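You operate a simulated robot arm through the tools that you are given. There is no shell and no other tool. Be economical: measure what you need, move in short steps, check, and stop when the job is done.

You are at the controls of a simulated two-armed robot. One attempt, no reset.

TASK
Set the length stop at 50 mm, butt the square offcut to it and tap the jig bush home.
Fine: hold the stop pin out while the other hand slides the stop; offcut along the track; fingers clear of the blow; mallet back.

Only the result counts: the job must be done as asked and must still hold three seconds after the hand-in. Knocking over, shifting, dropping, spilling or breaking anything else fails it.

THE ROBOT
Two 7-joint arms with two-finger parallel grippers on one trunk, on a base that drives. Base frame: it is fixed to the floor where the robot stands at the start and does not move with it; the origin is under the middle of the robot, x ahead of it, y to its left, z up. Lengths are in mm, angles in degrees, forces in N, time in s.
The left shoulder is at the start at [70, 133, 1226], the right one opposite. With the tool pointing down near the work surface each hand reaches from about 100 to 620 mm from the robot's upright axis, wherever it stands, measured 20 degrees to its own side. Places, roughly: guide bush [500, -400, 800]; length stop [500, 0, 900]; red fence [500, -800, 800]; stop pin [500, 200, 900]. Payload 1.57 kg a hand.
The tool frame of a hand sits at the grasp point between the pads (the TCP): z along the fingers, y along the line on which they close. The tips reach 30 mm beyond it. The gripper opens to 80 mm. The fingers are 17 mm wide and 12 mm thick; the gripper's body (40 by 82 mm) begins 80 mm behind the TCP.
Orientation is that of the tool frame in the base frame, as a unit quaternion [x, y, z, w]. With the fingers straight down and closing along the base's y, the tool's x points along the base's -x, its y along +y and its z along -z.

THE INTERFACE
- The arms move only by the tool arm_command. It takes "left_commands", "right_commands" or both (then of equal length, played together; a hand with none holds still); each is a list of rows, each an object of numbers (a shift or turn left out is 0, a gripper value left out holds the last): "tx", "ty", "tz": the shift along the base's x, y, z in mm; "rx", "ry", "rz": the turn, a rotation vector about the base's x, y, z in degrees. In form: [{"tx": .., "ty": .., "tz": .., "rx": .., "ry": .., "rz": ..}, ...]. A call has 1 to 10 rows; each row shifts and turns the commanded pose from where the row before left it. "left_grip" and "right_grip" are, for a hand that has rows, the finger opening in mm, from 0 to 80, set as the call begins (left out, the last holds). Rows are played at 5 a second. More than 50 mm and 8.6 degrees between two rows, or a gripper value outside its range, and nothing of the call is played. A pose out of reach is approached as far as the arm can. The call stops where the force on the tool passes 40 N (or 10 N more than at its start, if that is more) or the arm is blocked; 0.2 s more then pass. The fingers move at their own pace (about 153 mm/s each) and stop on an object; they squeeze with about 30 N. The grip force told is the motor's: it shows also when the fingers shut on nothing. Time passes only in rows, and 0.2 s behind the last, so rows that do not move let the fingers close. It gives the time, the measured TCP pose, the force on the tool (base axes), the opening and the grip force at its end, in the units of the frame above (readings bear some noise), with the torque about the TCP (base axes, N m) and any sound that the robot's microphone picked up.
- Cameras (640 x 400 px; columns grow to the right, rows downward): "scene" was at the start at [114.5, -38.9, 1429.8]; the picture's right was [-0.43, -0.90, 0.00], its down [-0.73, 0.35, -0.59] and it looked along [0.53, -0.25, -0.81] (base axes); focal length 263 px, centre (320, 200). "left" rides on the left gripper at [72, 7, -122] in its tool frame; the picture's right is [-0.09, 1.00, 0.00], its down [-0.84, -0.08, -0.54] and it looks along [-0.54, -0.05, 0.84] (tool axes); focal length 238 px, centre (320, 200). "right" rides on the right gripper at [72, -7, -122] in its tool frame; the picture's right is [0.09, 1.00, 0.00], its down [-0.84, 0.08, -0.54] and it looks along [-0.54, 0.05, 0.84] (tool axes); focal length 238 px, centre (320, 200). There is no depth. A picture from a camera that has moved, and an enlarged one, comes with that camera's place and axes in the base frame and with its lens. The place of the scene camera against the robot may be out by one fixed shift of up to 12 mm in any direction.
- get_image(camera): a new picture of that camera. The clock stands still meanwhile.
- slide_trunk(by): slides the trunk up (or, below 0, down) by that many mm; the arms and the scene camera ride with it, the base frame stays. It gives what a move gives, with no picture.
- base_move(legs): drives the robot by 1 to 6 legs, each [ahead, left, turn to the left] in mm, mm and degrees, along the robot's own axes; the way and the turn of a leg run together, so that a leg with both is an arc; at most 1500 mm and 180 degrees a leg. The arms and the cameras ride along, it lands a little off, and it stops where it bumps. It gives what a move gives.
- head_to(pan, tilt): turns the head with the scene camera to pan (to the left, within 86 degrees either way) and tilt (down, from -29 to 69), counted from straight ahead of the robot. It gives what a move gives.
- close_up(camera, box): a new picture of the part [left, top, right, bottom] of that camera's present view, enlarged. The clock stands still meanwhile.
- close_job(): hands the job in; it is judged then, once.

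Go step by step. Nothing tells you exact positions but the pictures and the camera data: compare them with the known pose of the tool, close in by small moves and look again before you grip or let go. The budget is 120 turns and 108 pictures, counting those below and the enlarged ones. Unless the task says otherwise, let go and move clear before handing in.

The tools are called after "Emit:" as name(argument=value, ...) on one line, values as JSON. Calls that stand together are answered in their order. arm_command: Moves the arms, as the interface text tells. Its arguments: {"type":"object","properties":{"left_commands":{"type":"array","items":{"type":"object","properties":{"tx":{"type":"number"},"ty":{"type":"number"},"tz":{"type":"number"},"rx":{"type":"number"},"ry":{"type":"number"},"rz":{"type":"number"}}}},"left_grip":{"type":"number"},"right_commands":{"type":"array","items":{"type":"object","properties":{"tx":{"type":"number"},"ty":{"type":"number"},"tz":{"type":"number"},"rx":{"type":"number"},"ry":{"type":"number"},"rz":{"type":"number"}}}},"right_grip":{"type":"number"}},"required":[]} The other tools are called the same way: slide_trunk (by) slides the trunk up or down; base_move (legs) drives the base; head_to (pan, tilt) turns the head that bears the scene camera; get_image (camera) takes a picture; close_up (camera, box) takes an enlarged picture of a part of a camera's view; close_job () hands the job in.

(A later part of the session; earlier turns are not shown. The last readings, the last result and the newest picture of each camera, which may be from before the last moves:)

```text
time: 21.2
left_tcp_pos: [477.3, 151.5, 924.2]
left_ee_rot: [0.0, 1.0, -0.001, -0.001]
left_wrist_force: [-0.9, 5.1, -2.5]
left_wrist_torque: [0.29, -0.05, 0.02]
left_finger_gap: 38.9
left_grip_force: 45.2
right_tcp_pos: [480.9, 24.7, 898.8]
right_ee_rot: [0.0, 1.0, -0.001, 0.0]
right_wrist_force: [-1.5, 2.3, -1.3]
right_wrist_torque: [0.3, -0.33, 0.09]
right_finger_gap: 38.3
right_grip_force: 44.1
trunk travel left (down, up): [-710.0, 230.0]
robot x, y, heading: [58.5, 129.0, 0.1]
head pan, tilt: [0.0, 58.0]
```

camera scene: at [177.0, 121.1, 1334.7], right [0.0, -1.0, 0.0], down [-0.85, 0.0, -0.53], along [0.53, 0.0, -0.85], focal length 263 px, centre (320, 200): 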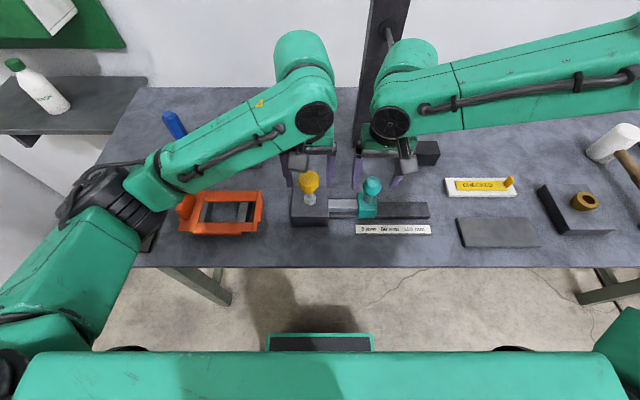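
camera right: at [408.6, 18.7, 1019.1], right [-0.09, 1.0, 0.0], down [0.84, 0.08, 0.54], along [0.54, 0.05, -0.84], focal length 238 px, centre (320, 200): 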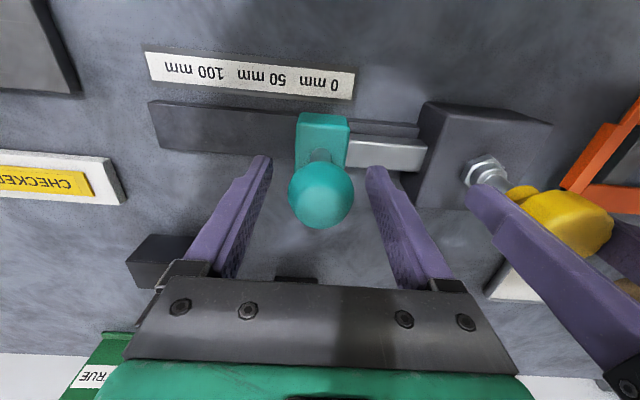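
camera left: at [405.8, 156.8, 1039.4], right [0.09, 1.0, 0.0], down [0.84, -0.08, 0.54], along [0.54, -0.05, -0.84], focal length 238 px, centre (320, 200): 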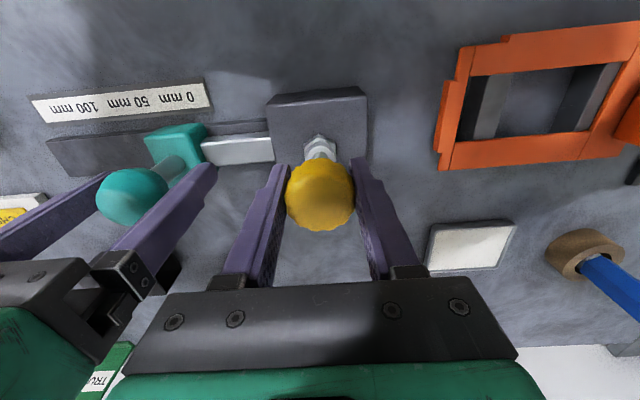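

The pin rises lightly at about 2.5 N. I'll pull further until it's fully out.

Emit:
arm_command(left_commands=[{"tz": 3}, {"tz": 3}, {"tz": 0}])

Emit:
get_image(camera="left")

```text
time: 22.0
left_tcp_pos: [477.9, 151.0, 929.7]
left_ee_rot: [0.001, 1.0, -0.001, 0.0]
left_wrist_force: [-2.7, 6.3, -4.6]
left_wrist_torque: [0.39, -0.09, 0.02]
left_finger_gap: 39.2
left_grip_force: 44.2
right_tcp_pos: [480.8, 25.4, 899.5]
right_ee_rot: [0.0, 1.0, 0.0, 0.0]
right_wrist_force: [-0.3, 0.2, -2.0]
right_wrist_torque: [0.13, 0.07, 0.09]
right_finger_gap: 38.4
right_grip_force: 44.7
trunk travel left (down, up): [-710.0, 230.0]
robot x, y, heading: [58.6, 131.1, -0.1]
head pan, tilt: [0.0, 58.0]
```

```text
69 pictures are left
camera left: at [405.8, 156.9, 1051.6], right [0.09, 1.0, 0.0], down [0.84, -0.08, 0.54], along [0.54, -0.05, -0.84], focal length 238 px, centre (320, 200)
```

left: 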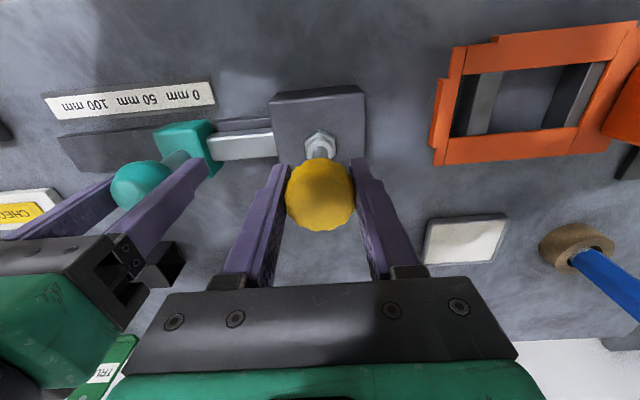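

Emit:
arm_command(left_commands=[{"tz": 2}, {"tz": 2}, {"tz": 0}])

Emit:
arm_command(right_commands=[{"ty": -2}, {"ty": -2}, {"ty": 0}])

```text
time: 22.8
left_tcp_pos: [477.7, 151.1, 934.6]
left_ee_rot: [0.001, 1.0, -0.001, -0.002]
left_wrist_force: [-6.0, 8.5, -5.2]
left_wrist_torque: [0.29, -0.11, 0.01]
left_finger_gap: 38.9
left_grip_force: 44.7
right_tcp_pos: [479.5, 25.0, 898.4]
right_ee_rot: [0.0, 1.0, -0.001, 0.0]
right_wrist_force: [2.2, -1.7, -2.6]
right_wrist_torque: [0.18, 0.37, 0.0]
right_finger_gap: 38.6
right_grip_force: 44.5
trunk travel left (down, up): [-710.0, 230.0]
robot x, y, heading: [60.0, 128.1, 0.0]
head pan, tilt: [0.0, 58.0]
```

```text
time: 23.6
left_tcp_pos: [478.0, 150.4, 934.8]
left_ee_rot: [0.001, 1.0, -0.002, -0.001]
left_wrist_force: [-10.8, 7.3, -4.8]
left_wrist_torque: [0.27, -0.03, 0.06]
left_finger_gap: 39.0
left_grip_force: 44.1
right_tcp_pos: [480.8, 22.3, 899.0]
right_ee_rot: [0.0, 1.0, 0.0, 0.0]
right_wrist_force: [4.6, 1.9, -7.9]
right_wrist_torque: [0.21, 0.37, -0.15]
right_finger_gap: 38.5
right_grip_force: 43.7
trunk travel left (down, up): [-710.0, 230.0]
robot x, y, heading: [58.6, 127.0, -0.2]
head pan, tilt: [0.0, 58.0]
```

Side forces are growing a little, so I check what actually moved before sliding on.

Emit:
get_image(camera="left")

Emit:
get_image(camera="right")

Emit:
close_up(camera="scene", box=[270, 150, 446, 260])

```text
68 pictures are left
camera left: at [406.0, 157.1, 1055.5], right [0.09, 1.0, 0.0], down [0.84, -0.08, 0.54], along [0.54, -0.05, -0.84], focal length 238 px, centre (320, 200)
```

left: 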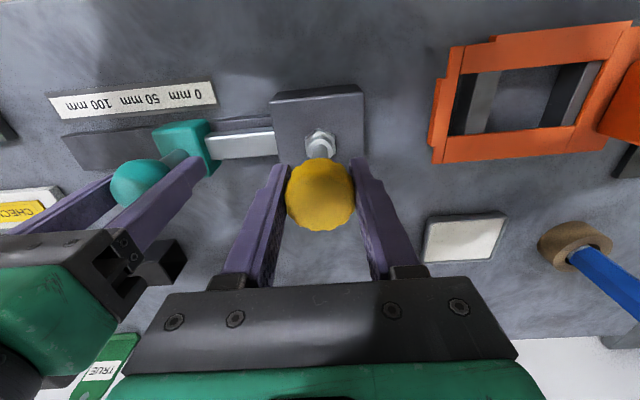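

```text
67 pictures are left
camera right: at [408.6, 15.4, 1019.1], right [-0.09, 1.0, 0.0], down [0.84, 0.08, 0.54], along [0.54, 0.05, -0.84], focal length 238 px, centre (320, 200)
```

right: 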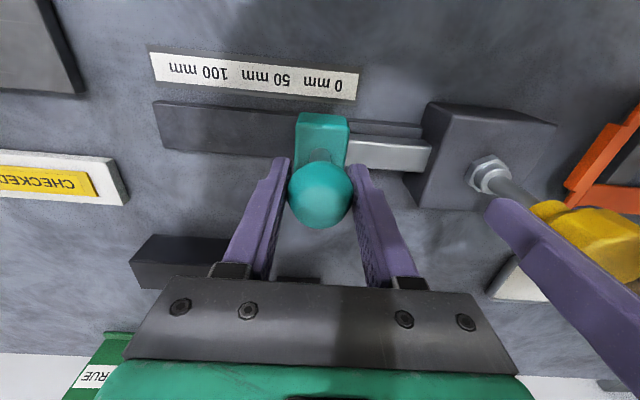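

```text
3.64 times, centred on (358, 205) of scene
camera zoom: at [177.2, 123.5, 1334.6], right [0.0, -1.0, 0.0], down [-0.85, 0.0, -0.53], along [0.53, 0.0, -0.85], focal length 955 px, centre (182, 182)
```

zoom: 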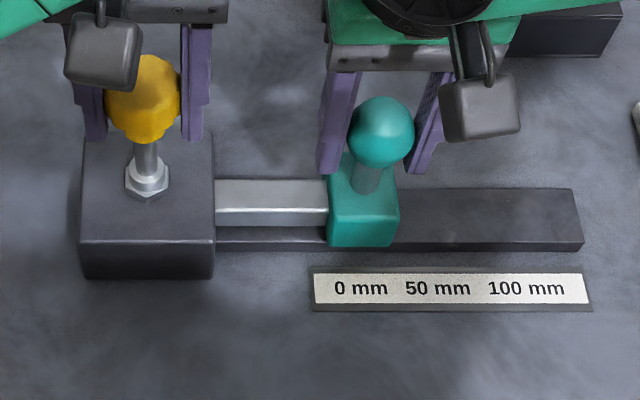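

The stop has moved about 4 mm freely with the pin out. I slide another 45 mm.

Emit:
arm_command(right_commands=[{"ty": -4}, {"ty": -5}, {"ty": -5}, {"ty": -5}, {"ty": -5}, {"ty": -5}, {"ty": -5}, {"ty": -5}, {"ty": -5}])

Emit:
arm_command(right_commands=[{"ty": -1}, {"ty": 0}, {"ty": 0}])

Emit:
close_up(camera="scene", box=[270, 150, 446, 260])

```text
time: 25.6
left_tcp_pos: [478.6, 150.2, 934.1]
left_ee_rot: [0.001, 1.0, 0.0, -0.001]
left_wrist_force: [-19.6, 9.4, -3.4]
left_wrist_torque: [0.31, -0.24, 0.05]
left_finger_gap: 38.8
left_grip_force: 44.8
right_tcp_pos: [478.8, -22.3, 898.8]
right_ee_rot: [0.0, 1.0, -0.001, 0.0]
right_wrist_force: [9.8, 2.6, -18.2]
right_wrist_torque: [0.05, 0.21, 0.25]
right_finger_gap: 38.3
right_grip_force: 44.7
trunk travel left (down, up): [-710.0, 230.0]
robot x, y, heading: [59.7, 130.9, 0.1]
head pan, tilt: [0.0, 58.0]
```

```text
time: 26.4
left_tcp_pos: [477.1, 150.7, 934.3]
left_ee_rot: [0.001, 1.0, 0.0, -0.001]
left_wrist_force: [-23.9, 10.7, -4.7]
left_wrist_torque: [0.25, -0.3, -0.01]
left_finger_gap: 39.3
left_grip_force: 44.4
right_tcp_pos: [480.5, -24.3, 898.8]
right_ee_rot: [0.002, 1.0, -0.001, -0.001]
right_wrist_force: [11.3, 1.7, -26.0]
right_wrist_torque: [0.28, -0.07, -0.01]
right_finger_gap: 38.5
right_grip_force: 44.1
trunk travel left (down, up): [-710.0, 230.0]
robot x, y, heading: [61.9, 131.4, 0.0]
head pan, tilt: [0.0, 58.0]
```

```text
3.64 times, centred on (358, 205) of scene
camera zoom: at [177.6, 123.2, 1334.5], right [0.0, -1.0, 0.0], down [-0.85, 0.0, -0.53], along [0.53, 0.0, -0.85], focal length 955 px, centre (182, 182)
```

zoom: 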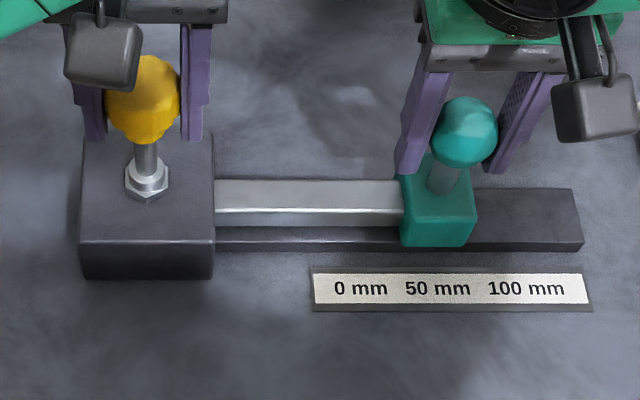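

The stop now sits centred over "50 mm", about 49–50 mm from its start. I release the pin so it can drop into its hole, then feel for the detent.

Emit:
arm_command(left_commands=[{"tz": 0}, {"tz": 0}, {"tz": 0}], left_grip=64)

Emit:
close_up(camera="scene", box=[270, 150, 446, 260])

Emit:
get_image(camera="left")

```text
time: 27.2
left_tcp_pos: [478.2, 149.0, 934.4]
left_ee_rot: [0.001, 1.0, 0.0, 0.0]
left_wrist_force: [-0.2, 0.6, 0.2]
left_wrist_torque: [0.0, 0.01, 0.01]
left_finger_gap: 64.0
left_grip_force: 0.0
right_tcp_pos: [480.5, -24.1, 900.0]
right_ee_rot: [-0.001, 1.0, -0.001, -0.001]
right_wrist_force: [-2.4, 7.5, -6.4]
right_wrist_torque: [0.18, 1.28, 0.08]
right_finger_gap: 38.4
right_grip_force: 44.1
trunk travel left (down, up): [-710.0, 230.0]
robot x, y, heading: [62.2, 132.7, -0.1]
head pan, tilt: [0.0, 58.0]
```

```text
3.64 times, centred on (358, 205) of scene
camera zoom: at [178.0, 122.7, 1334.6], right [0.0, -1.0, 0.0], down [-0.85, 0.0, -0.53], along [0.53, 0.0, -0.85], focal length 955 px, centre (182, 182)
```

zoom: 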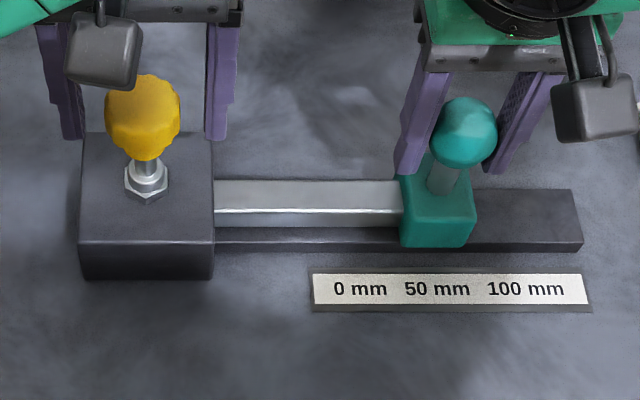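

```text
63 pictures are left
camera left: at [406.9, 156.4, 1055.7], right [0.09, 1.0, 0.0], down [0.84, -0.08, 0.54], along [0.54, -0.05, -0.84], focal length 238 px, centre (320, 200)
```

left: 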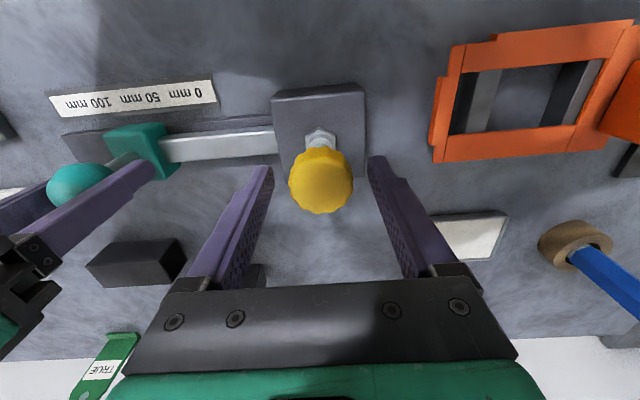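

The knob appears back at its seated height. I test that the stop is locked with a light push.

Emit:
arm_command(right_commands=[{"ty": -1.5}, {"ty": -1.5}, {"ty": 0}])

Emit:
arm_command(right_commands=[{"ty": 2}, {"ty": 2}, {"ty": 1.5}, {"ty": 0}])

```text
time: 28.0
left_tcp_pos: [479.2, 153.6, 934.3]
left_ee_rot: [0.0, 1.0, -0.002, 0.0]
left_wrist_force: [-0.1, -0.1, -0.2]
left_wrist_torque: [0.03, 0.0, 0.01]
left_finger_gap: 63.9
left_grip_force: 0.0
right_tcp_pos: [479.6, -23.6, 899.1]
right_ee_rot: [-0.002, 1.0, -0.002, -0.001]
right_wrist_force: [-5.2, 19.4, -15.3]
right_wrist_torque: [0.29, 0.07, -0.08]
right_finger_gap: 38.6
right_grip_force: 43.8
trunk travel left (down, up): [-710.0, 230.0]
robot x, y, heading: [60.4, 128.6, -0.1]
head pan, tilt: [0.0, 58.0]
```

```text
time: 29.0
left_tcp_pos: [478.4, 148.3, 935.0]
left_ee_rot: [0.001, 1.0, 0.0, 0.0]
left_wrist_force: [0.0, -0.5, 0.4]
left_wrist_torque: [0.0, -0.01, 0.0]
left_finger_gap: 64.1
left_grip_force: 0.0
right_tcp_pos: [480.2, -24.8, 899.6]
right_ee_rot: [0.001, 1.0, -0.001, -0.001]
right_wrist_force: [-3.7, -1.4, -3.0]
right_wrist_torque: [-0.27, 0.8, -0.01]
right_finger_gap: 38.4
right_grip_force: 43.8
trunk travel left (down, up): [-710.0, 230.0]
robot x, y, heading: [56.9, 125.6, 0.0]
head pan, tilt: [0.0, 58.0]
```

The stop is locked: 19 N with no travel, at −24.5, so about 50 mm. I release it, raise both hands, and send the left hand up and back.

Emit:
arm_command(right_commands=[{"tz": 0}, {"tz": 0}, {"tz": 30}, {"tz": 40}, {"tz": 40}], left_commands=[{"tz": 0}, {"tz": 10}, {"tz": 30}, {"tz": 30}, {"tz": 30}], right_grip=68)

Emit:
get_image(camera="right")

Emit:
get_image(camera="scene")

```text
time: 30.2
left_tcp_pos: [477.7, 148.3, 1035.2]
left_ee_rot: [0.001, 1.0, 0.0, 0.0]
left_wrist_force: [-0.3, 0.3, 0.6]
left_wrist_torque: [-0.01, -0.03, -0.03]
left_finger_gap: 63.9
left_grip_force: 0.0
right_tcp_pos: [477.6, -22.8, 1009.7]
right_ee_rot: [-0.001, 1.0, 0.0, -0.001]
right_wrist_force: [0.1, -0.7, -0.2]
right_wrist_torque: [-0.02, -0.01, 0.0]
right_finger_gap: 68.2
right_grip_force: 0.1
trunk travel left (down, up): [-710.0, 230.0]
robot x, y, heading: [60.3, 128.7, -0.1]
head pan, tilt: [0.0, 58.0]
```

```text
62 pictures are left
camera right: at [406.9, -29.3, 1130.5], right [-0.09, 1.0, 0.0], down [0.84, 0.08, 0.54], along [0.54, 0.05, -0.84], focal length 238 px, centre (320, 200)
```

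right: 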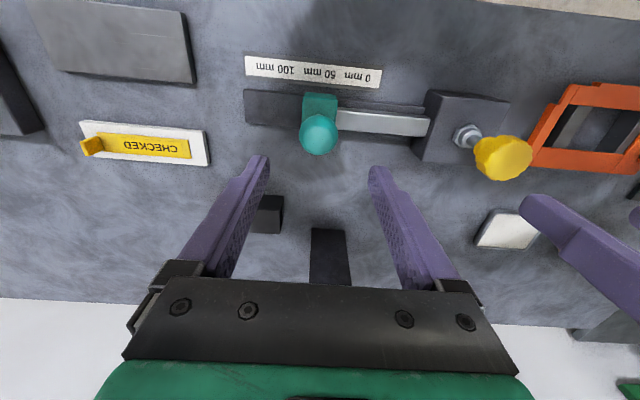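

```text
61 pictures are left
camera scene: at [175.9, 121.2, 1334.7], right [0.0, -1.0, 0.0], down [-0.85, 0.0, -0.53], along [0.53, 0.0, -0.85], focal length 263 px, centre (320, 200)
```

scene: 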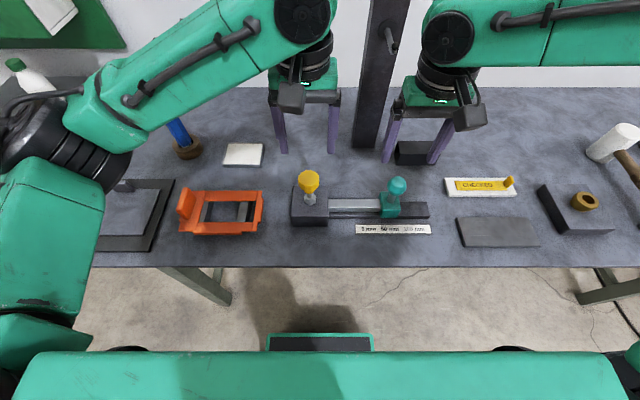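

The stop is set and seated. Next is the offcut: I'll draw the left hand back and drive right and slightly ahead so the right hand can reach the bar.

Emit:
arm_command(left_commands=[{"tx": -30, "ty": 20}, {"tx": -30, "ty": 20}, {"tx": -20, "ty": 20}], right_commands=[{"tz": 10, "tx": 5, "ty": -15}, {"tz": 10, "ty": -15}, {"tz": 10, "ty": -10}])

Emit:
base_move(legs=[[30, -120, 0]])

Emit:
arm_command(right_commands=[{"tx": 30, "ty": 10}, {"tx": 30, "ty": 10}, {"tx": 30, "ty": 10}, {"tx": 10, "ty": 10}])

Emit:
get_image(camera="right")

Emit:
get_image(camera="scene")

```text
time: 31.0
left_tcp_pos: [397.4, 211.0, 1034.5]
left_ee_rot: [0.001, 1.0, -0.001, 0.0]
left_wrist_force: [-1.3, -0.2, 0.4]
left_wrist_torque: [-0.02, 0.01, 0.02]
left_finger_gap: 64.1
left_grip_force: 0.2
right_tcp_pos: [482.9, -63.2, 1038.9]
right_ee_rot: [0.001, 1.0, 0.0, 0.0]
right_wrist_force: [0.3, 0.2, 0.1]
right_wrist_torque: [-0.03, -0.01, -0.01]
right_finger_gap: 68.0
right_grip_force: 0.2
trunk travel left (down, up): [-710.0, 230.0]
robot x, y, heading: [59.3, 129.0, 0.4]
head pan, tilt: [0.0, 58.0]
```

```text
time: 32.3
left_tcp_pos: [426.1, 90.9, 1034.8]
left_ee_rot: [0.0, 1.0, -0.001, 0.0]
left_wrist_force: [-0.3, 0.6, 1.2]
left_wrist_torque: [-0.01, -0.02, -0.01]
left_finger_gap: 63.8
left_grip_force: 0.0
right_tcp_pos: [514.2, -181.6, 1039.3]
right_ee_rot: [0.0, 1.0, -0.001, 0.0]
right_wrist_force: [0.5, -0.9, -0.2]
right_wrist_torque: [-0.02, 0.0, -0.01]
right_finger_gap: 68.0
right_grip_force: 0.1
trunk travel left (down, up): [-710.0, 230.0]
robot x, y, heading: [87.7, 8.8, 0.3]
head pan, tilt: [0.0, 58.0]
```

```text
time: 33.3
left_tcp_pos: [428.9, 88.3, 1034.3]
left_ee_rot: [0.0, 1.0, -0.002, 0.0]
left_wrist_force: [0.4, 0.5, -0.9]
left_wrist_torque: [0.0, 0.01, -0.01]
left_finger_gap: 64.2
left_grip_force: 0.1
right_tcp_pos: [614.0, -142.9, 1038.3]
right_ee_rot: [0.001, 1.0, 0.0, -0.001]
right_wrist_force: [0.7, 0.7, 0.8]
right_wrist_torque: [0.0, 0.03, 0.0]
right_finger_gap: 67.7
right_grip_force: 0.1
trunk travel left (down, up): [-710.0, 230.0]
robot x, y, heading: [87.8, 9.6, -0.1]
head pan, tilt: [0.0, 58.0]
```

```text
60 pictures are left
camera right: at [543.1, -148.9, 1159.8], right [-0.09, 1.0, 0.0], down [0.84, 0.08, 0.54], along [0.54, 0.05, -0.84], focal length 238 px, centre (320, 200)
```

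right: 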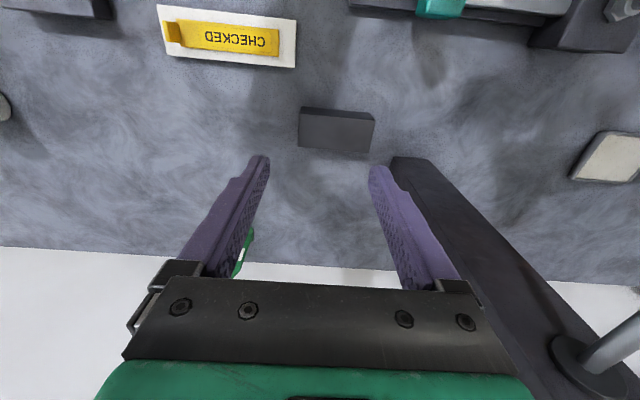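

```text
59 pictures are left
camera scene: at [207.7, 1.6, 1334.6], right [0.0, -1.0, 0.0], down [-0.85, 0.0, -0.53], along [0.53, 0.0, -0.85], focal length 263 px, centre (320, 200)
```

scene: 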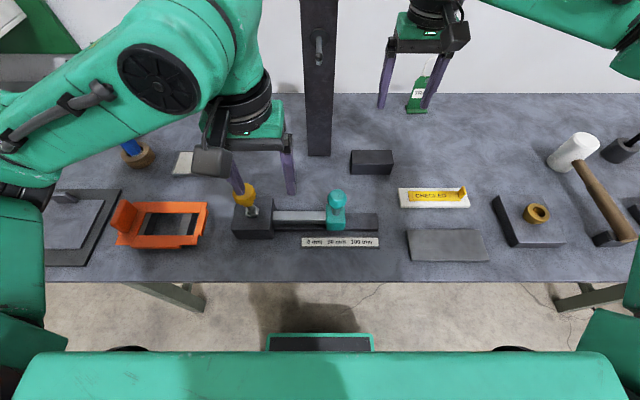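

Emit:
close_up(camera="right", box=[270, 80, 414, 170])

Emit:
close_up(camera="scene", box=[220, 130, 412, 250])

```text
4.44 times, centred on (342, 125) of right
camera zoom: at [543.1, -148.9, 1159.8], right [-0.09, 1.0, 0.0], down [0.84, 0.08, 0.54], along [0.54, 0.05, -0.84], focal length 1059 px, centre (222, 533)
```

zoom: 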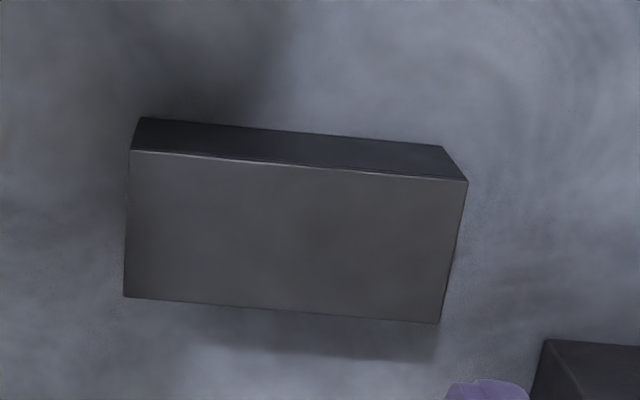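

```text
3.33 times, centred on (316, 190) of scene
camera zoom: at [207.7, 1.6, 1334.6], right [0.0, -1.0, 0.0], down [-0.85, 0.0, -0.53], along [0.53, 0.0, -0.85], focal length 876 px, centre (333, 233)
```

zoom: 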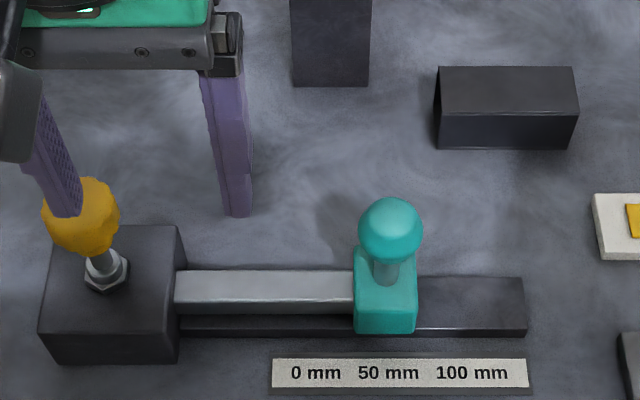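

The offcut measures about 44 × 100 × 42 mm, aligned with y and centred at about (640, −119). It must be gripped across x, so I turn the right hand 90° with its camera to the −y side, away from the post.

Emit:
arm_command(right_commands=[{"rz": 8.5}, {"rz": 8.5}, {"rz": 8.5}, {"rz": 8.5}, {"rz": 8.5}, {"rz": 8.5}, {"rz": 8.5}, {"rz": 8.5}, {"rz": 8.5}, {"rz": 8.5}], right_grip=80)

Emit:
arm_command(right_commands=[{"rz": 5, "tx": 10, "ty": 5, "tz": -20}, {"tx": 16, "ty": 10, "tz": -30}, {"ty": 5, "tz": -40}, {"tz": 0}])

Emit:
get_image(camera="right")

Emit:
get_image(camera="scene")

```text
time: 35.5
left_tcp_pos: [427.6, 88.2, 1034.5]
left_ee_rot: [0.0, 1.0, 0.0, 0.001]
left_wrist_force: [0.2, 0.4, -1.1]
left_wrist_torque: [0.04, -0.01, 0.0]
left_finger_gap: 64.0
left_grip_force: 0.0
right_tcp_pos: [614.1, -143.1, 1039.6]
right_ee_rot: [-0.676, 0.737, 0.0, 0.0]
right_wrist_force: [-0.3, 0.9, 0.5]
right_wrist_torque: [-0.03, 0.02, 0.02]
right_finger_gap: 79.9
right_grip_force: 0.0
trunk travel left (down, up): [-710.0, 230.0]
robot x, y, heading: [90.6, 7.5, -0.3]
head pan, tilt: [0.0, 58.0]
```

```text
time: 36.5
left_tcp_pos: [427.8, 88.7, 1035.0]
left_ee_rot: [0.0, 1.0, 0.0, 0.001]
left_wrist_force: [0.6, 0.2, 0.8]
left_wrist_torque: [-0.01, -0.01, -0.03]
left_finger_gap: 64.0
left_grip_force: 0.0
right_tcp_pos: [611.1, -141.9, 950.2]
right_ee_rot: [0.707, -0.707, 0.001, -0.001]
right_wrist_force: [-0.6, 0.5, -0.2]
right_wrist_torque: [0.03, 0.0, 0.02]
right_finger_gap: 79.9
right_grip_force: 0.1
right hand out of reach, approached as far as the arm can: row 1, 2, 3
trunk travel left (down, up): [-710.0, 230.0]
robot x, y, heading: [91.4, 5.7, -0.1]
head pan, tilt: [0.0, 58.0]
```

```text
56 pictures are left
camera right: at [618.2, -214.3, 1071.9], right [-1.0, -0.09, 0.0], down [-0.08, 0.84, 0.54], along [-0.05, 0.54, -0.84], focal length 238 px, centre (320, 200)
```

right: 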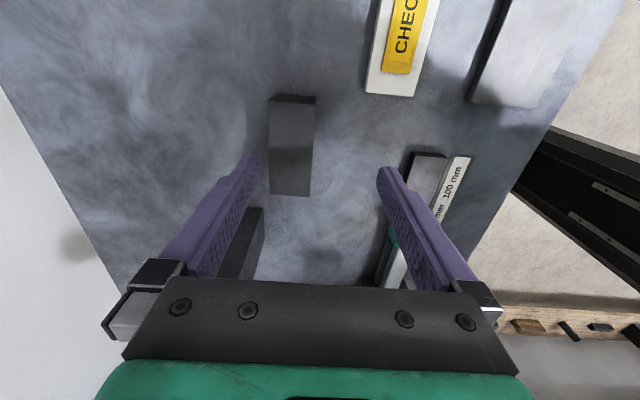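

```text
55 pictures are left
camera scene: at [206.8, 1.1, 1334.7], right [0.0, -1.0, 0.0], down [-0.85, 0.0, -0.53], along [0.53, 0.0, -0.85], focal length 263 px, centre (320, 200)
```

scene: 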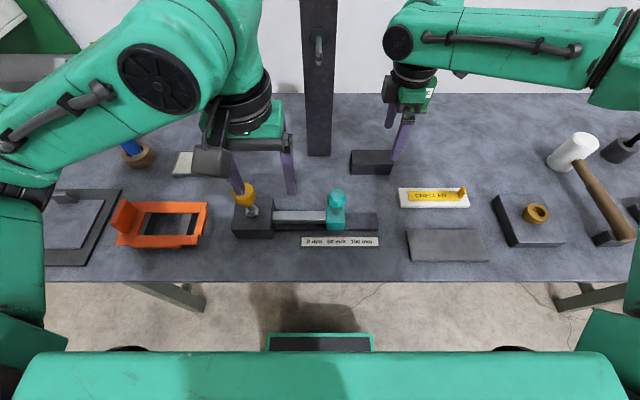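

The right hand falls about 30 mm short in x. I drive 50 mm ahead.

Emit:
base_move(legs=[[50, 0, 0]])

Emit:
arm_command(right_commands=[{"tx": -10, "ty": 10}, {"tx": -10, "ty": 12}, {"tz": 0}])

Emit:
get_image(camera="right")

```text
time: 37.4
left_tcp_pos: [473.5, 89.3, 1035.1]
left_ee_rot: [0.0, 1.0, -0.001, 0.002]
left_wrist_force: [0.2, -0.2, 0.2]
left_wrist_torque: [-0.02, -0.02, 0.02]
left_finger_gap: 64.0
left_grip_force: 0.0
right_tcp_pos: [657.8, -141.6, 953.1]
right_ee_rot: [0.707, -0.707, 0.002, -0.001]
right_wrist_force: [-0.4, 0.0, -0.4]
right_wrist_torque: [-0.02, -0.05, -0.02]
right_finger_gap: 79.9
right_grip_force: 0.1
trunk travel left (down, up): [-710.0, 230.0]
robot x, y, heading: [141.7, 9.5, -0.0]
head pan, tilt: [0.0, 58.0]
```

```text
time: 38.2
left_tcp_pos: [477.9, 89.2, 1032.6]
left_ee_rot: [0.001, 1.0, 0.001, 0.001]
left_wrist_force: [-0.3, 0.7, -0.3]
left_wrist_torque: [0.02, 0.01, 0.01]
left_finger_gap: 63.9
left_grip_force: 0.0
right_tcp_pos: [641.5, -120.5, 950.7]
right_ee_rot: [0.707, -0.707, 0.0, -0.001]
right_wrist_force: [-0.8, -0.7, -0.3]
right_wrist_torque: [-0.03, 0.02, 0.01]
right_finger_gap: 79.8
right_grip_force: 0.0
trunk travel left (down, up): [-710.0, 230.0]
robot x, y, heading: [134.4, 7.3, -0.2]
head pan, tilt: [0.0, 58.0]
```

```text
54 pictures are left
camera right: at [648.3, -192.3, 1071.9], right [-1.0, -0.09, 0.0], down [-0.08, 0.84, 0.54], along [-0.05, 0.54, -0.84], focal length 238 px, centre (320, 200)
```

right: 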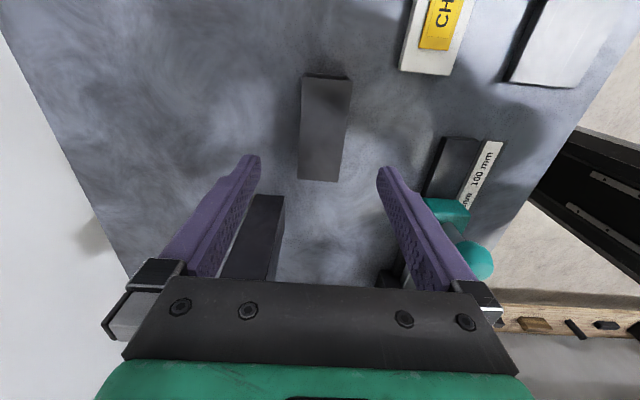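

The view confirms the centre at about (640, −120) and the post well clear at y > −16. I descend around the bar.

Emit:
arm_command(right_commands=[{"tz": -30, "tx": -1}, {"tz": -30}, {"tz": -30}, {"tz": -20}, {"tz": 0}])

Emit:
get_image(camera="right")

```text
time: 39.4
left_tcp_pos: [477.1, 89.1, 1034.3]
left_ee_rot: [0.0, 1.0, 0.001, 0.001]
left_wrist_force: [-1.0, 1.0, -0.7]
left_wrist_torque: [-0.01, 0.01, -0.01]
left_finger_gap: 63.8
left_grip_force: 0.0
right_tcp_pos: [617.4, -138.7, 854.7]
right_ee_rot: [-0.706, 0.708, 0.0, 0.002]
right_wrist_force: [1.2, -0.9, 0.2]
right_wrist_torque: [0.04, -0.02, -0.01]
right_finger_gap: 79.8
right_grip_force: 0.0
right hand out of reach, approached as far as the arm can: row 2, 3, 4
trunk travel left (down, up): [-710.0, 230.0]
robot x, y, heading: [140.1, 8.4, -0.2]
head pan, tilt: [0.0, 58.0]
```

```text
53 pictures are left
camera right: at [624.5, -211.3, 975.5], right [-1.0, -0.09, 0.0], down [-0.08, 0.84, 0.54], along [-0.05, 0.54, -0.84], focal length 238 px, centre (320, 200)
```

right: 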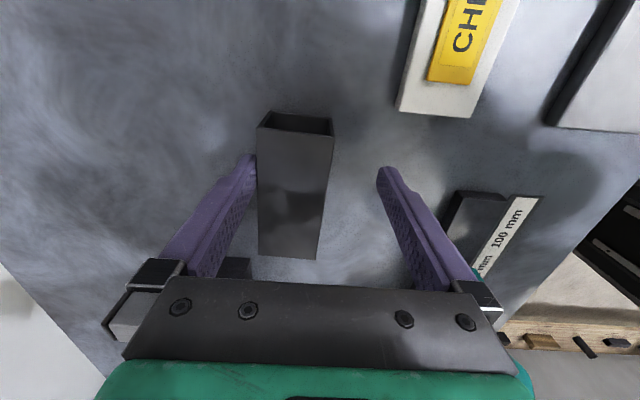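

The low reach fails again and the hand has drifted back, so I raise it straight away. Then I lower the trunk further with the hands compensated.

Emit:
arm_command(right_commands=[{"tz": 35}, {"tz": 35}, {"tz": 35}, {"tz": 35}], left_commands=[{"tz": 30}, {"tz": 30}, {"tz": 30}, {"tz": 0}])

Emit:
slide_trunk(by=-110)

Emit:
arm_command(right_commands=[{"tx": 10, "ty": 9}, {"tx": 12, "ty": 9}, {"tz": 0}])

Emit:
get_image(camera="right")

Emit:
get_image(camera="scene")

```text
time: 40.4
left_tcp_pos: [476.3, 89.9, 1124.1]
left_ee_rot: [0.001, 1.0, 0.0, 0.0]
left_wrist_force: [-0.8, -0.2, -0.1]
left_wrist_torque: [0.01, -0.01, 0.0]
left_finger_gap: 63.7
left_grip_force: 0.0
right_tcp_pos: [616.6, -138.7, 995.9]
right_ee_rot: [0.707, -0.707, 0.001, 0.0]
right_wrist_force: [1.0, 1.4, 0.3]
right_wrist_torque: [0.02, 0.0, -0.01]
right_finger_gap: 80.0
right_grip_force: 0.0
trunk travel left (down, up): [-710.0, 230.0]
robot x, y, heading: [138.9, 8.6, 0.1]
head pan, tilt: [0.0, 58.0]
```

```text
time: 41.8
left_tcp_pos: [475.7, 90.0, 1014.2]
left_ee_rot: [0.001, 1.0, 0.001, 0.0]
left_wrist_force: [-0.3, -0.5, 0.0]
left_wrist_torque: [-0.02, 0.01, -0.03]
left_finger_gap: 63.9
left_grip_force: 0.1
right_tcp_pos: [617.2, -138.7, 885.6]
right_ee_rot: [-0.707, 0.707, -0.001, 0.001]
right_wrist_force: [-0.4, 0.1, -0.5]
right_wrist_torque: [-0.01, 0.01, -0.03]
right_finger_gap: 80.1
right_grip_force: 0.2
trunk travel left (down, up): [-600.0, 340.0]
robot x, y, heading: [139.5, 9.7, -0.2]
head pan, tilt: [0.0, 58.0]
```

```text
time: 42.6
left_tcp_pos: [475.6, 89.8, 1014.7]
left_ee_rot: [0.0, 1.0, 0.0, 0.0]
left_wrist_force: [0.0, 0.5, -0.4]
left_wrist_torque: [0.0, -0.01, -0.01]
left_finger_gap: 63.8
left_grip_force: 0.0
right_tcp_pos: [640.4, -121.0, 885.7]
right_ee_rot: [-0.707, 0.707, -0.001, 0.001]
right_wrist_force: [0.1, 0.2, -0.2]
right_wrist_torque: [0.03, -0.02, 0.01]
right_finger_gap: 80.2
right_grip_force: 0.0
trunk travel left (down, up): [-600.0, 340.0]
robot x, y, heading: [136.8, 9.8, -0.0]
head pan, tilt: [0.0, 58.0]
```

```text
52 pictures are left
camera right: at [646.1, -193.4, 1005.9], right [-1.0, -0.09, 0.0], down [-0.08, 0.84, 0.54], along [-0.05, 0.54, -0.84], focal length 238 px, centre (320, 200)
```

right: 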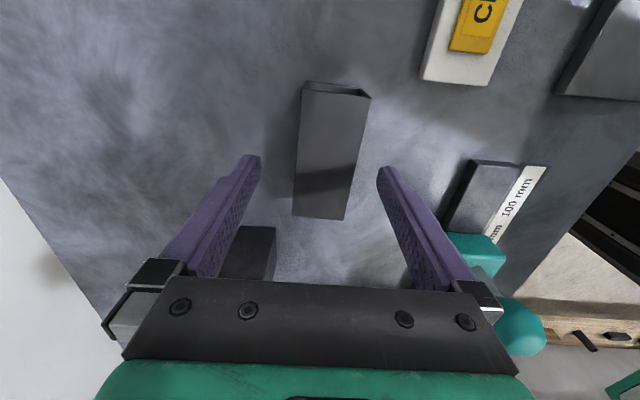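

```text
51 pictures are left
camera scene: at [255.6, 1.1, 1224.7], right [0.0, -1.0, 0.0], down [-0.85, 0.0, -0.53], along [0.53, 0.0, -0.85], focal length 263 px, centre (320, 200)
```

scene: 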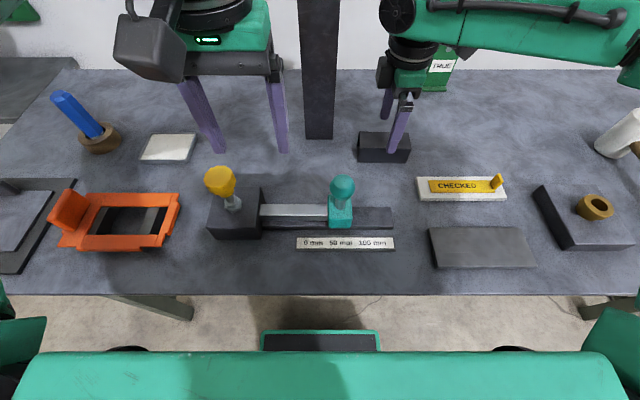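

The bar was nudged to x≈634 by the earlier drift but is still upright and aligned. I centre on it and descend.

Emit:
arm_command(right_commands=[{"tx": -5}, {"tz": -20}, {"tz": -17}, {"tz": -10}, {"tz": 0}])

Emit:
get_image(camera="right")

```text
time: 43.8
left_tcp_pos: [477.5, 89.6, 1014.3]
left_ee_rot: [0.0, 1.0, 0.0, 0.001]
left_wrist_force: [-1.2, 0.4, 0.1]
left_wrist_torque: [0.01, 0.0, -0.01]
left_finger_gap: 63.9
left_grip_force: 0.1
right_tcp_pos: [633.5, -121.0, 837.8]
right_ee_rot: [0.707, -0.707, 0.001, 0.0]
right_wrist_force: [-0.5, 0.0, 0.0]
right_wrist_torque: [-0.02, 0.0, -0.01]
right_finger_gap: 79.9
right_grip_force: 0.0
trunk travel left (down, up): [-600.0, 340.0]
robot x, y, heading: [137.3, 10.9, -0.1]
head pan, tilt: [0.0, 58.0]
```

```text
50 pictures are left
camera right: at [641.3, -193.1, 958.9], right [-1.0, -0.09, 0.0], down [-0.08, 0.84, 0.54], along [-0.05, 0.54, -0.84], focal length 238 px, centre (320, 200)
```

right: 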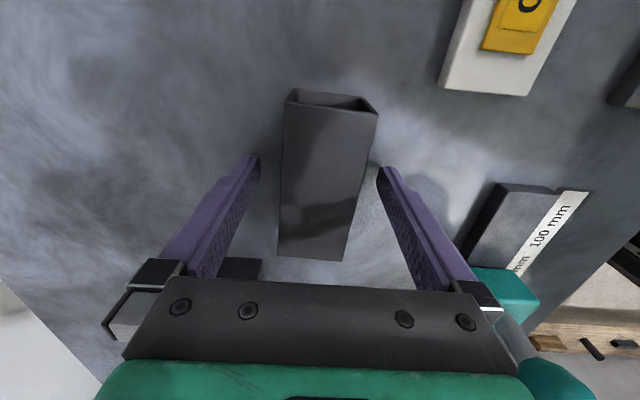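

The bar is between the fingers. I close on it and lift.

Emit:
arm_command(right_commands=[{"tz": 0}, {"tz": 0}, {"tz": 0}], right_grip=25)

Emit:
arm_command(right_commands=[{"tz": 15}, {"tz": 25}, {"tz": 30}, {"tz": 0}])

Emit:
get_image(camera="right")

```text
time: 44.6
left_tcp_pos: [477.9, 89.8, 1013.7]
left_ee_rot: [0.001, 1.0, -0.001, 0.0]
left_wrist_force: [0.9, 0.2, 0.1]
left_wrist_torque: [0.04, 0.0, -0.01]
left_finger_gap: 64.0
left_grip_force: 0.1
right_tcp_pos: [634.3, -121.6, 838.7]
right_ee_rot: [-0.707, 0.707, 0.0, 0.001]
right_wrist_force: [-0.3, 0.2, -0.3]
right_wrist_torque: [0.05, 0.06, -0.09]
right_finger_gap: 45.2
right_grip_force: 29.6
trunk travel left (down, up): [-600.0, 340.0]
robot x, y, heading: [140.8, 6.4, -0.0]
head pan, tilt: [0.0, 58.0]
```

```text
time: 45.6
left_tcp_pos: [477.9, 90.0, 1014.1]
left_ee_rot: [-0.001, 1.0, 0.0, 0.0]
left_wrist_force: [0.4, 0.6, 0.2]
left_wrist_torque: [-0.04, 0.0, -0.02]
left_finger_gap: 64.2
left_grip_force: 0.1
right_tcp_pos: [635.3, -121.7, 908.0]
right_ee_rot: [-0.707, 0.707, 0.0, 0.002]
right_wrist_force: [0.4, 0.2, -4.5]
right_wrist_torque: [-0.01, -0.01, -0.03]
right_finger_gap: 44.7
right_grip_force: 30.1
trunk travel left (down, up): [-600.0, 340.0]
robot x, y, heading: [134.6, 8.0, 0.1]
head pan, tilt: [0.0, 58.0]
```

```text
49 pictures are left
camera right: at [642.4, -193.1, 1028.4], right [-1.0, -0.09, 0.0], down [-0.08, 0.84, 0.54], along [-0.05, 0.54, -0.84], focal length 238 px, centre (320, 200)
```

right: 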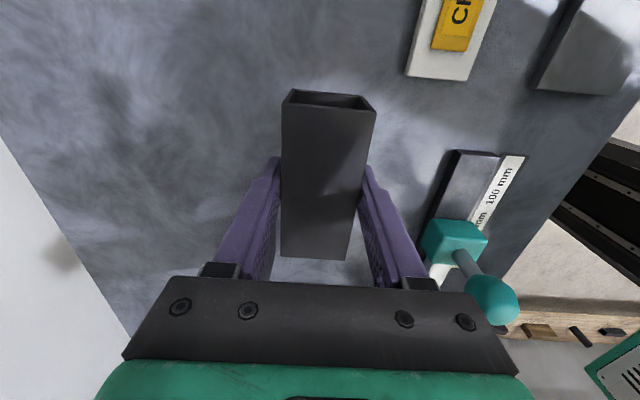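

It's held, weight about 4.5 N. I carry it back over the track with the end still clear of the stop.

Emit:
arm_command(right_commands=[{"tx": -40}, {"tx": -40}, {"tx": -40}, {"tx": -37}, {"ty": 3, "tz": -10}, {"tz": 0}])

Emit:
get_image(camera="right")

Emit:
get_image(camera="left")

Emit:
close_up(camera="scene", box=[260, 140, 452, 260])

```text
time: 47.0
left_tcp_pos: [476.7, 89.4, 1013.9]
left_ee_rot: [0.001, 1.0, 0.0, 0.0]
left_wrist_force: [0.1, 0.3, 0.4]
left_wrist_torque: [0.01, -0.01, 0.02]
left_finger_gap: 64.1
left_grip_force: 0.1
right_tcp_pos: [477.1, -117.4, 898.6]
right_ee_rot: [0.708, -0.706, -0.001, -0.001]
right_wrist_force: [-0.7, -0.4, -3.4]
right_wrist_torque: [-0.01, -0.06, 0.01]
right_finger_gap: 45.1
right_grip_force: 30.1
trunk travel left (down, up): [-600.0, 340.0]
robot x, y, heading: [138.5, 9.4, -0.1]
head pan, tilt: [0.0, 58.0]
```

```text
48 pictures are left
camera right: at [484.1, -189.5, 1018.9], right [-1.0, -0.09, 0.0], down [-0.08, 0.84, 0.54], along [-0.05, 0.54, -0.84], focal length 238 px, centre (320, 200)
```

right: 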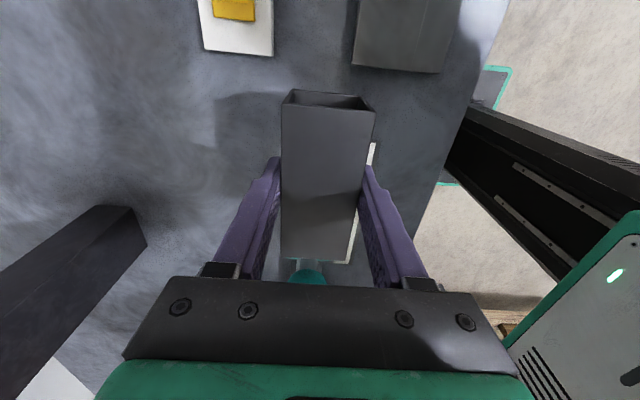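

```text
47 pictures are left
camera left: at [404.8, 95.7, 1135.2], right [0.09, 1.0, 0.0], down [0.84, -0.08, 0.54], along [0.54, -0.05, -0.84], focal length 238 px, centre (320, 200)
```

left: 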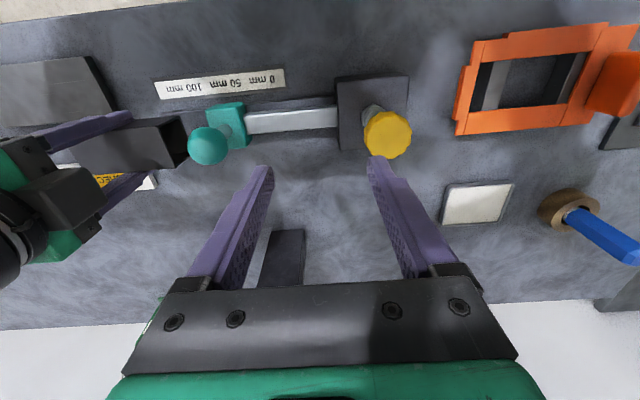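

```text
3.33 times, centred on (356, 200) of scene
camera zoom: at [256.0, 0.8, 1224.6], right [0.0, -1.0, 0.0], down [-0.85, 0.0, -0.53], along [0.53, 0.0, -0.85], focal length 876 px, centre (200, 200)
```

zoom: 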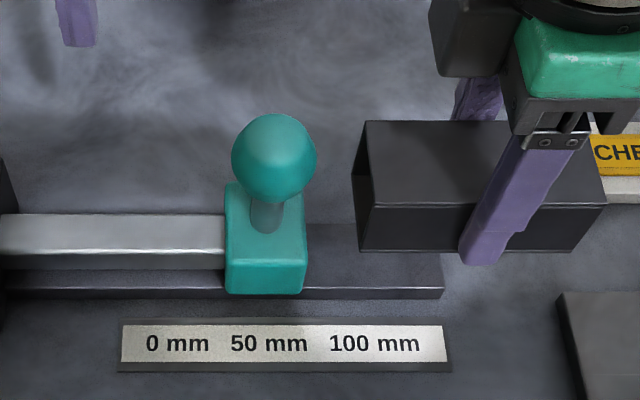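

The bar hangs aligned over the track with about 20 mm to the stop. I lower it to just above the track, then feel for contact.

Emit:
arm_command(right_commands=[{"tx": 1, "tz": -20}, {"tz": -15}, {"tz": -8}, {"tz": 0}])

Emit:
arm_command(right_commands=[{"tz": -1.5}, {"tz": -1.5}, {"tz": -1.5}, {"tz": 0}])

Emit:
close_up(camera="scene", box=[260, 140, 452, 260])

```text
time: 48.0
left_tcp_pos: [476.9, 89.7, 1012.9]
left_ee_rot: [0.0, 1.0, 0.0, 0.0]
left_wrist_force: [-0.1, 0.3, 0.2]
left_wrist_torque: [0.03, -0.04, 0.0]
left_finger_gap: 64.3
left_grip_force: 0.0
right_tcp_pos: [479.5, -118.6, 854.7]
right_ee_rot: [0.707, -0.707, -0.001, -0.001]
right_wrist_force: [0.0, 0.1, -4.0]
right_wrist_torque: [-0.03, -0.03, 0.02]
right_finger_gap: 44.9
right_grip_force: 29.9
trunk travel left (down, up): [-600.0, 340.0]
robot x, y, heading: [139.1, 8.4, 0.3]
head pan, tilt: [0.0, 58.0]
```

```text
time: 49.0
left_tcp_pos: [475.4, 89.1, 1015.1]
left_ee_rot: [0.0, 1.0, 0.001, 0.001]
left_wrist_force: [-0.6, -0.2, 0.2]
left_wrist_torque: [-0.02, -0.01, -0.01]
left_finger_gap: 64.1
left_grip_force: 0.0
right_tcp_pos: [478.6, -118.2, 852.9]
right_ee_rot: [0.707, -0.707, 0.001, -0.003]
right_wrist_force: [3.2, -4.8, 18.8]
right_wrist_torque: [0.04, 0.29, 0.0]
right_finger_gap: 44.6
right_grip_force: 29.8
trunk travel left (down, up): [-600.0, 340.0]
robot x, y, heading: [142.1, 11.0, -0.2]
head pan, tilt: [0.0, 58.0]
```

```text
3.33 times, centred on (356, 200) of scene
camera zoom: at [254.9, 0.6, 1225.1], right [0.0, -1.0, 0.0], down [-0.85, 0.0, -0.53], along [0.53, 0.0, -0.85], focal length 876 px, centre (200, 200)
```

zoom: 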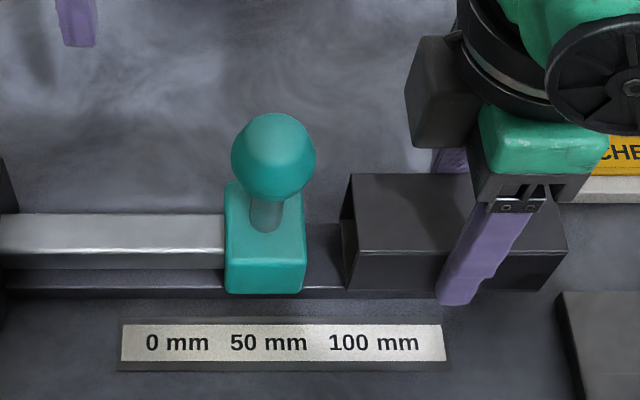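

It's resting on the track at TCP z≈853. I ease the load and slide toward the stop gently.

Emit:
arm_command(right_commands=[{"tz": 2.5}, {"ty": 5}, {"ty": 5}, {"ty": 4}, {"ty": 2}, {"ty": 0}])

Emit:
close_up(camera="scene", box=[260, 140, 452, 260])

```text
time: 50.4
left_tcp_pos: [477.4, 89.5, 1013.7]
left_ee_rot: [0.0, 1.0, 0.0, 0.0]
left_wrist_force: [0.4, 0.0, 0.2]
left_wrist_torque: [0.0, 0.0, 0.02]
left_finger_gap: 63.8
left_grip_force: 0.1
right_tcp_pos: [477.9, -101.2, 852.8]
right_ee_rot: [-0.707, 0.707, 0.0, -0.001]
right_wrist_force: [-0.5, 0.1, -3.8]
right_wrist_torque: [0.03, 0.01, 0.01]
right_finger_gap: 45.0
right_grip_force: 29.8
trunk travel left (down, up): [-600.0, 340.0]
robot x, y, heading: [136.8, 9.3, 0.2]
head pan, tilt: [0.0, 58.0]
```

```text
3.33 times, centred on (356, 200) of scene
camera zoom: at [256.4, 0.9, 1224.6], right [0.0, -1.0, 0.0], down [-0.85, 0.0, -0.53], along [0.53, 0.0, -0.85], focal length 876 px, centre (200, 200)
```

zoom: 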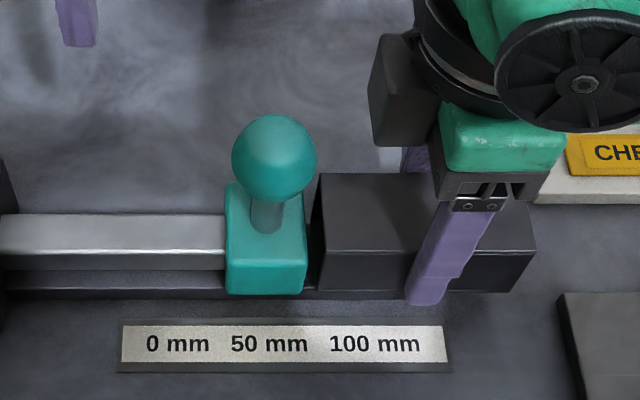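

Emit:
arm_command(right_commands=[{"ty": 1.5}, {"ty": 1.5}, {"ty": 1}, {"ty": 1}, {"ty": 0}])

Emit:
close_up(camera="scene", box=[300, 160, 420, 235])

```text
time: 51.6
left_tcp_pos: [477.0, 89.7, 1014.3]
left_ee_rot: [0.0, 1.0, 0.001, 0.0]
left_wrist_force: [0.7, -0.4, 0.7]
left_wrist_torque: [0.0, 0.03, -0.02]
left_finger_gap: 64.3
left_grip_force: 0.2
right_tcp_pos: [478.6, -96.8, 852.6]
right_ee_rot: [0.708, -0.706, 0.0, 0.0]
right_wrist_force: [-0.2, 0.9, -4.7]
right_wrist_torque: [-0.01, -0.01, 0.0]
right_finger_gap: 44.8
right_grip_force: 30.5
trunk travel left (down, up): [-600.0, 340.0]
robot x, y, heading: [141.4, 8.4, 0.1]
head pan, tilt: [0.0, 58.0]
```

```text
5.33 times, centred on (360, 198) of scene
camera zoom: at [256.5, 0.9, 1224.6], right [0.0, -1.0, 0.0], down [-0.85, 0.0, -0.53], along [0.53, 0.0, -0.85], focal length 1401 px, centre (107, 213)
```

zoom: 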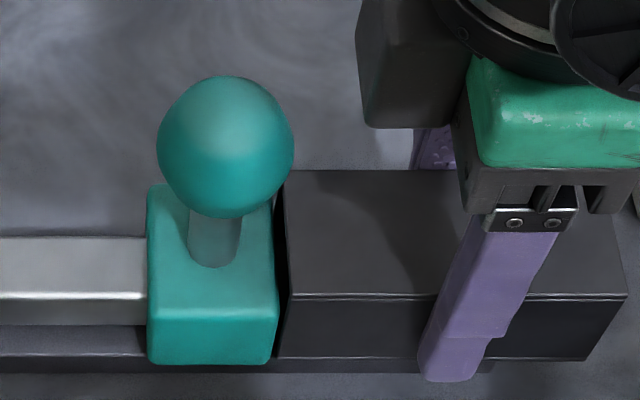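

Emit:
arm_command(right_commands=[{"ty": 0.7}, {"ty": 0.7}, {"ty": 0.6}, {"ty": 0}])

Emit:
arm_command(right_commands=[{"ty": 0.7}, {"ty": 0.6}, {"ty": 0}])

```text
time: 52.6
left_tcp_pos: [477.5, 90.1, 1014.6]
left_ee_rot: [0.0, 1.0, 0.0, 0.0]
left_wrist_force: [0.3, -0.2, 0.2]
left_wrist_torque: [-0.02, 0.0, -0.02]
left_finger_gap: 64.1
left_grip_force: 0.0
right_tcp_pos: [477.8, -94.8, 852.8]
right_ee_rot: [-0.707, 0.707, 0.0, 0.0]
right_wrist_force: [0.2, -0.9, -3.8]
right_wrist_torque: [-0.06, -0.01, 0.08]
right_finger_gap: 45.0
right_grip_force: 30.0
trunk travel left (down, up): [-600.0, 340.0]
robot x, y, heading: [143.9, 5.8, -0.1]
head pan, tilt: [0.0, 58.0]
```

```text
time: 53.4
left_tcp_pos: [477.2, 88.0, 1014.2]
left_ee_rot: [-0.001, 1.0, 0.001, -0.001]
left_wrist_force: [-0.4, 0.4, 0.1]
left_wrist_torque: [-0.01, 0.02, 0.01]
left_finger_gap: 64.2
left_grip_force: 0.1
right_tcp_pos: [478.6, -96.2, 853.2]
right_ee_rot: [-0.707, 0.707, 0.001, 0.0]
right_wrist_force: [1.5, -8.7, -1.5]
right_wrist_torque: [-0.18, 0.03, 0.07]
right_finger_gap: 44.9
right_grip_force: 29.7
trunk travel left (down, up): [-600.0, 340.0]
robot x, y, heading: [140.7, 7.7, -0.4]
head pan, tilt: [0.0, 58.0]
```

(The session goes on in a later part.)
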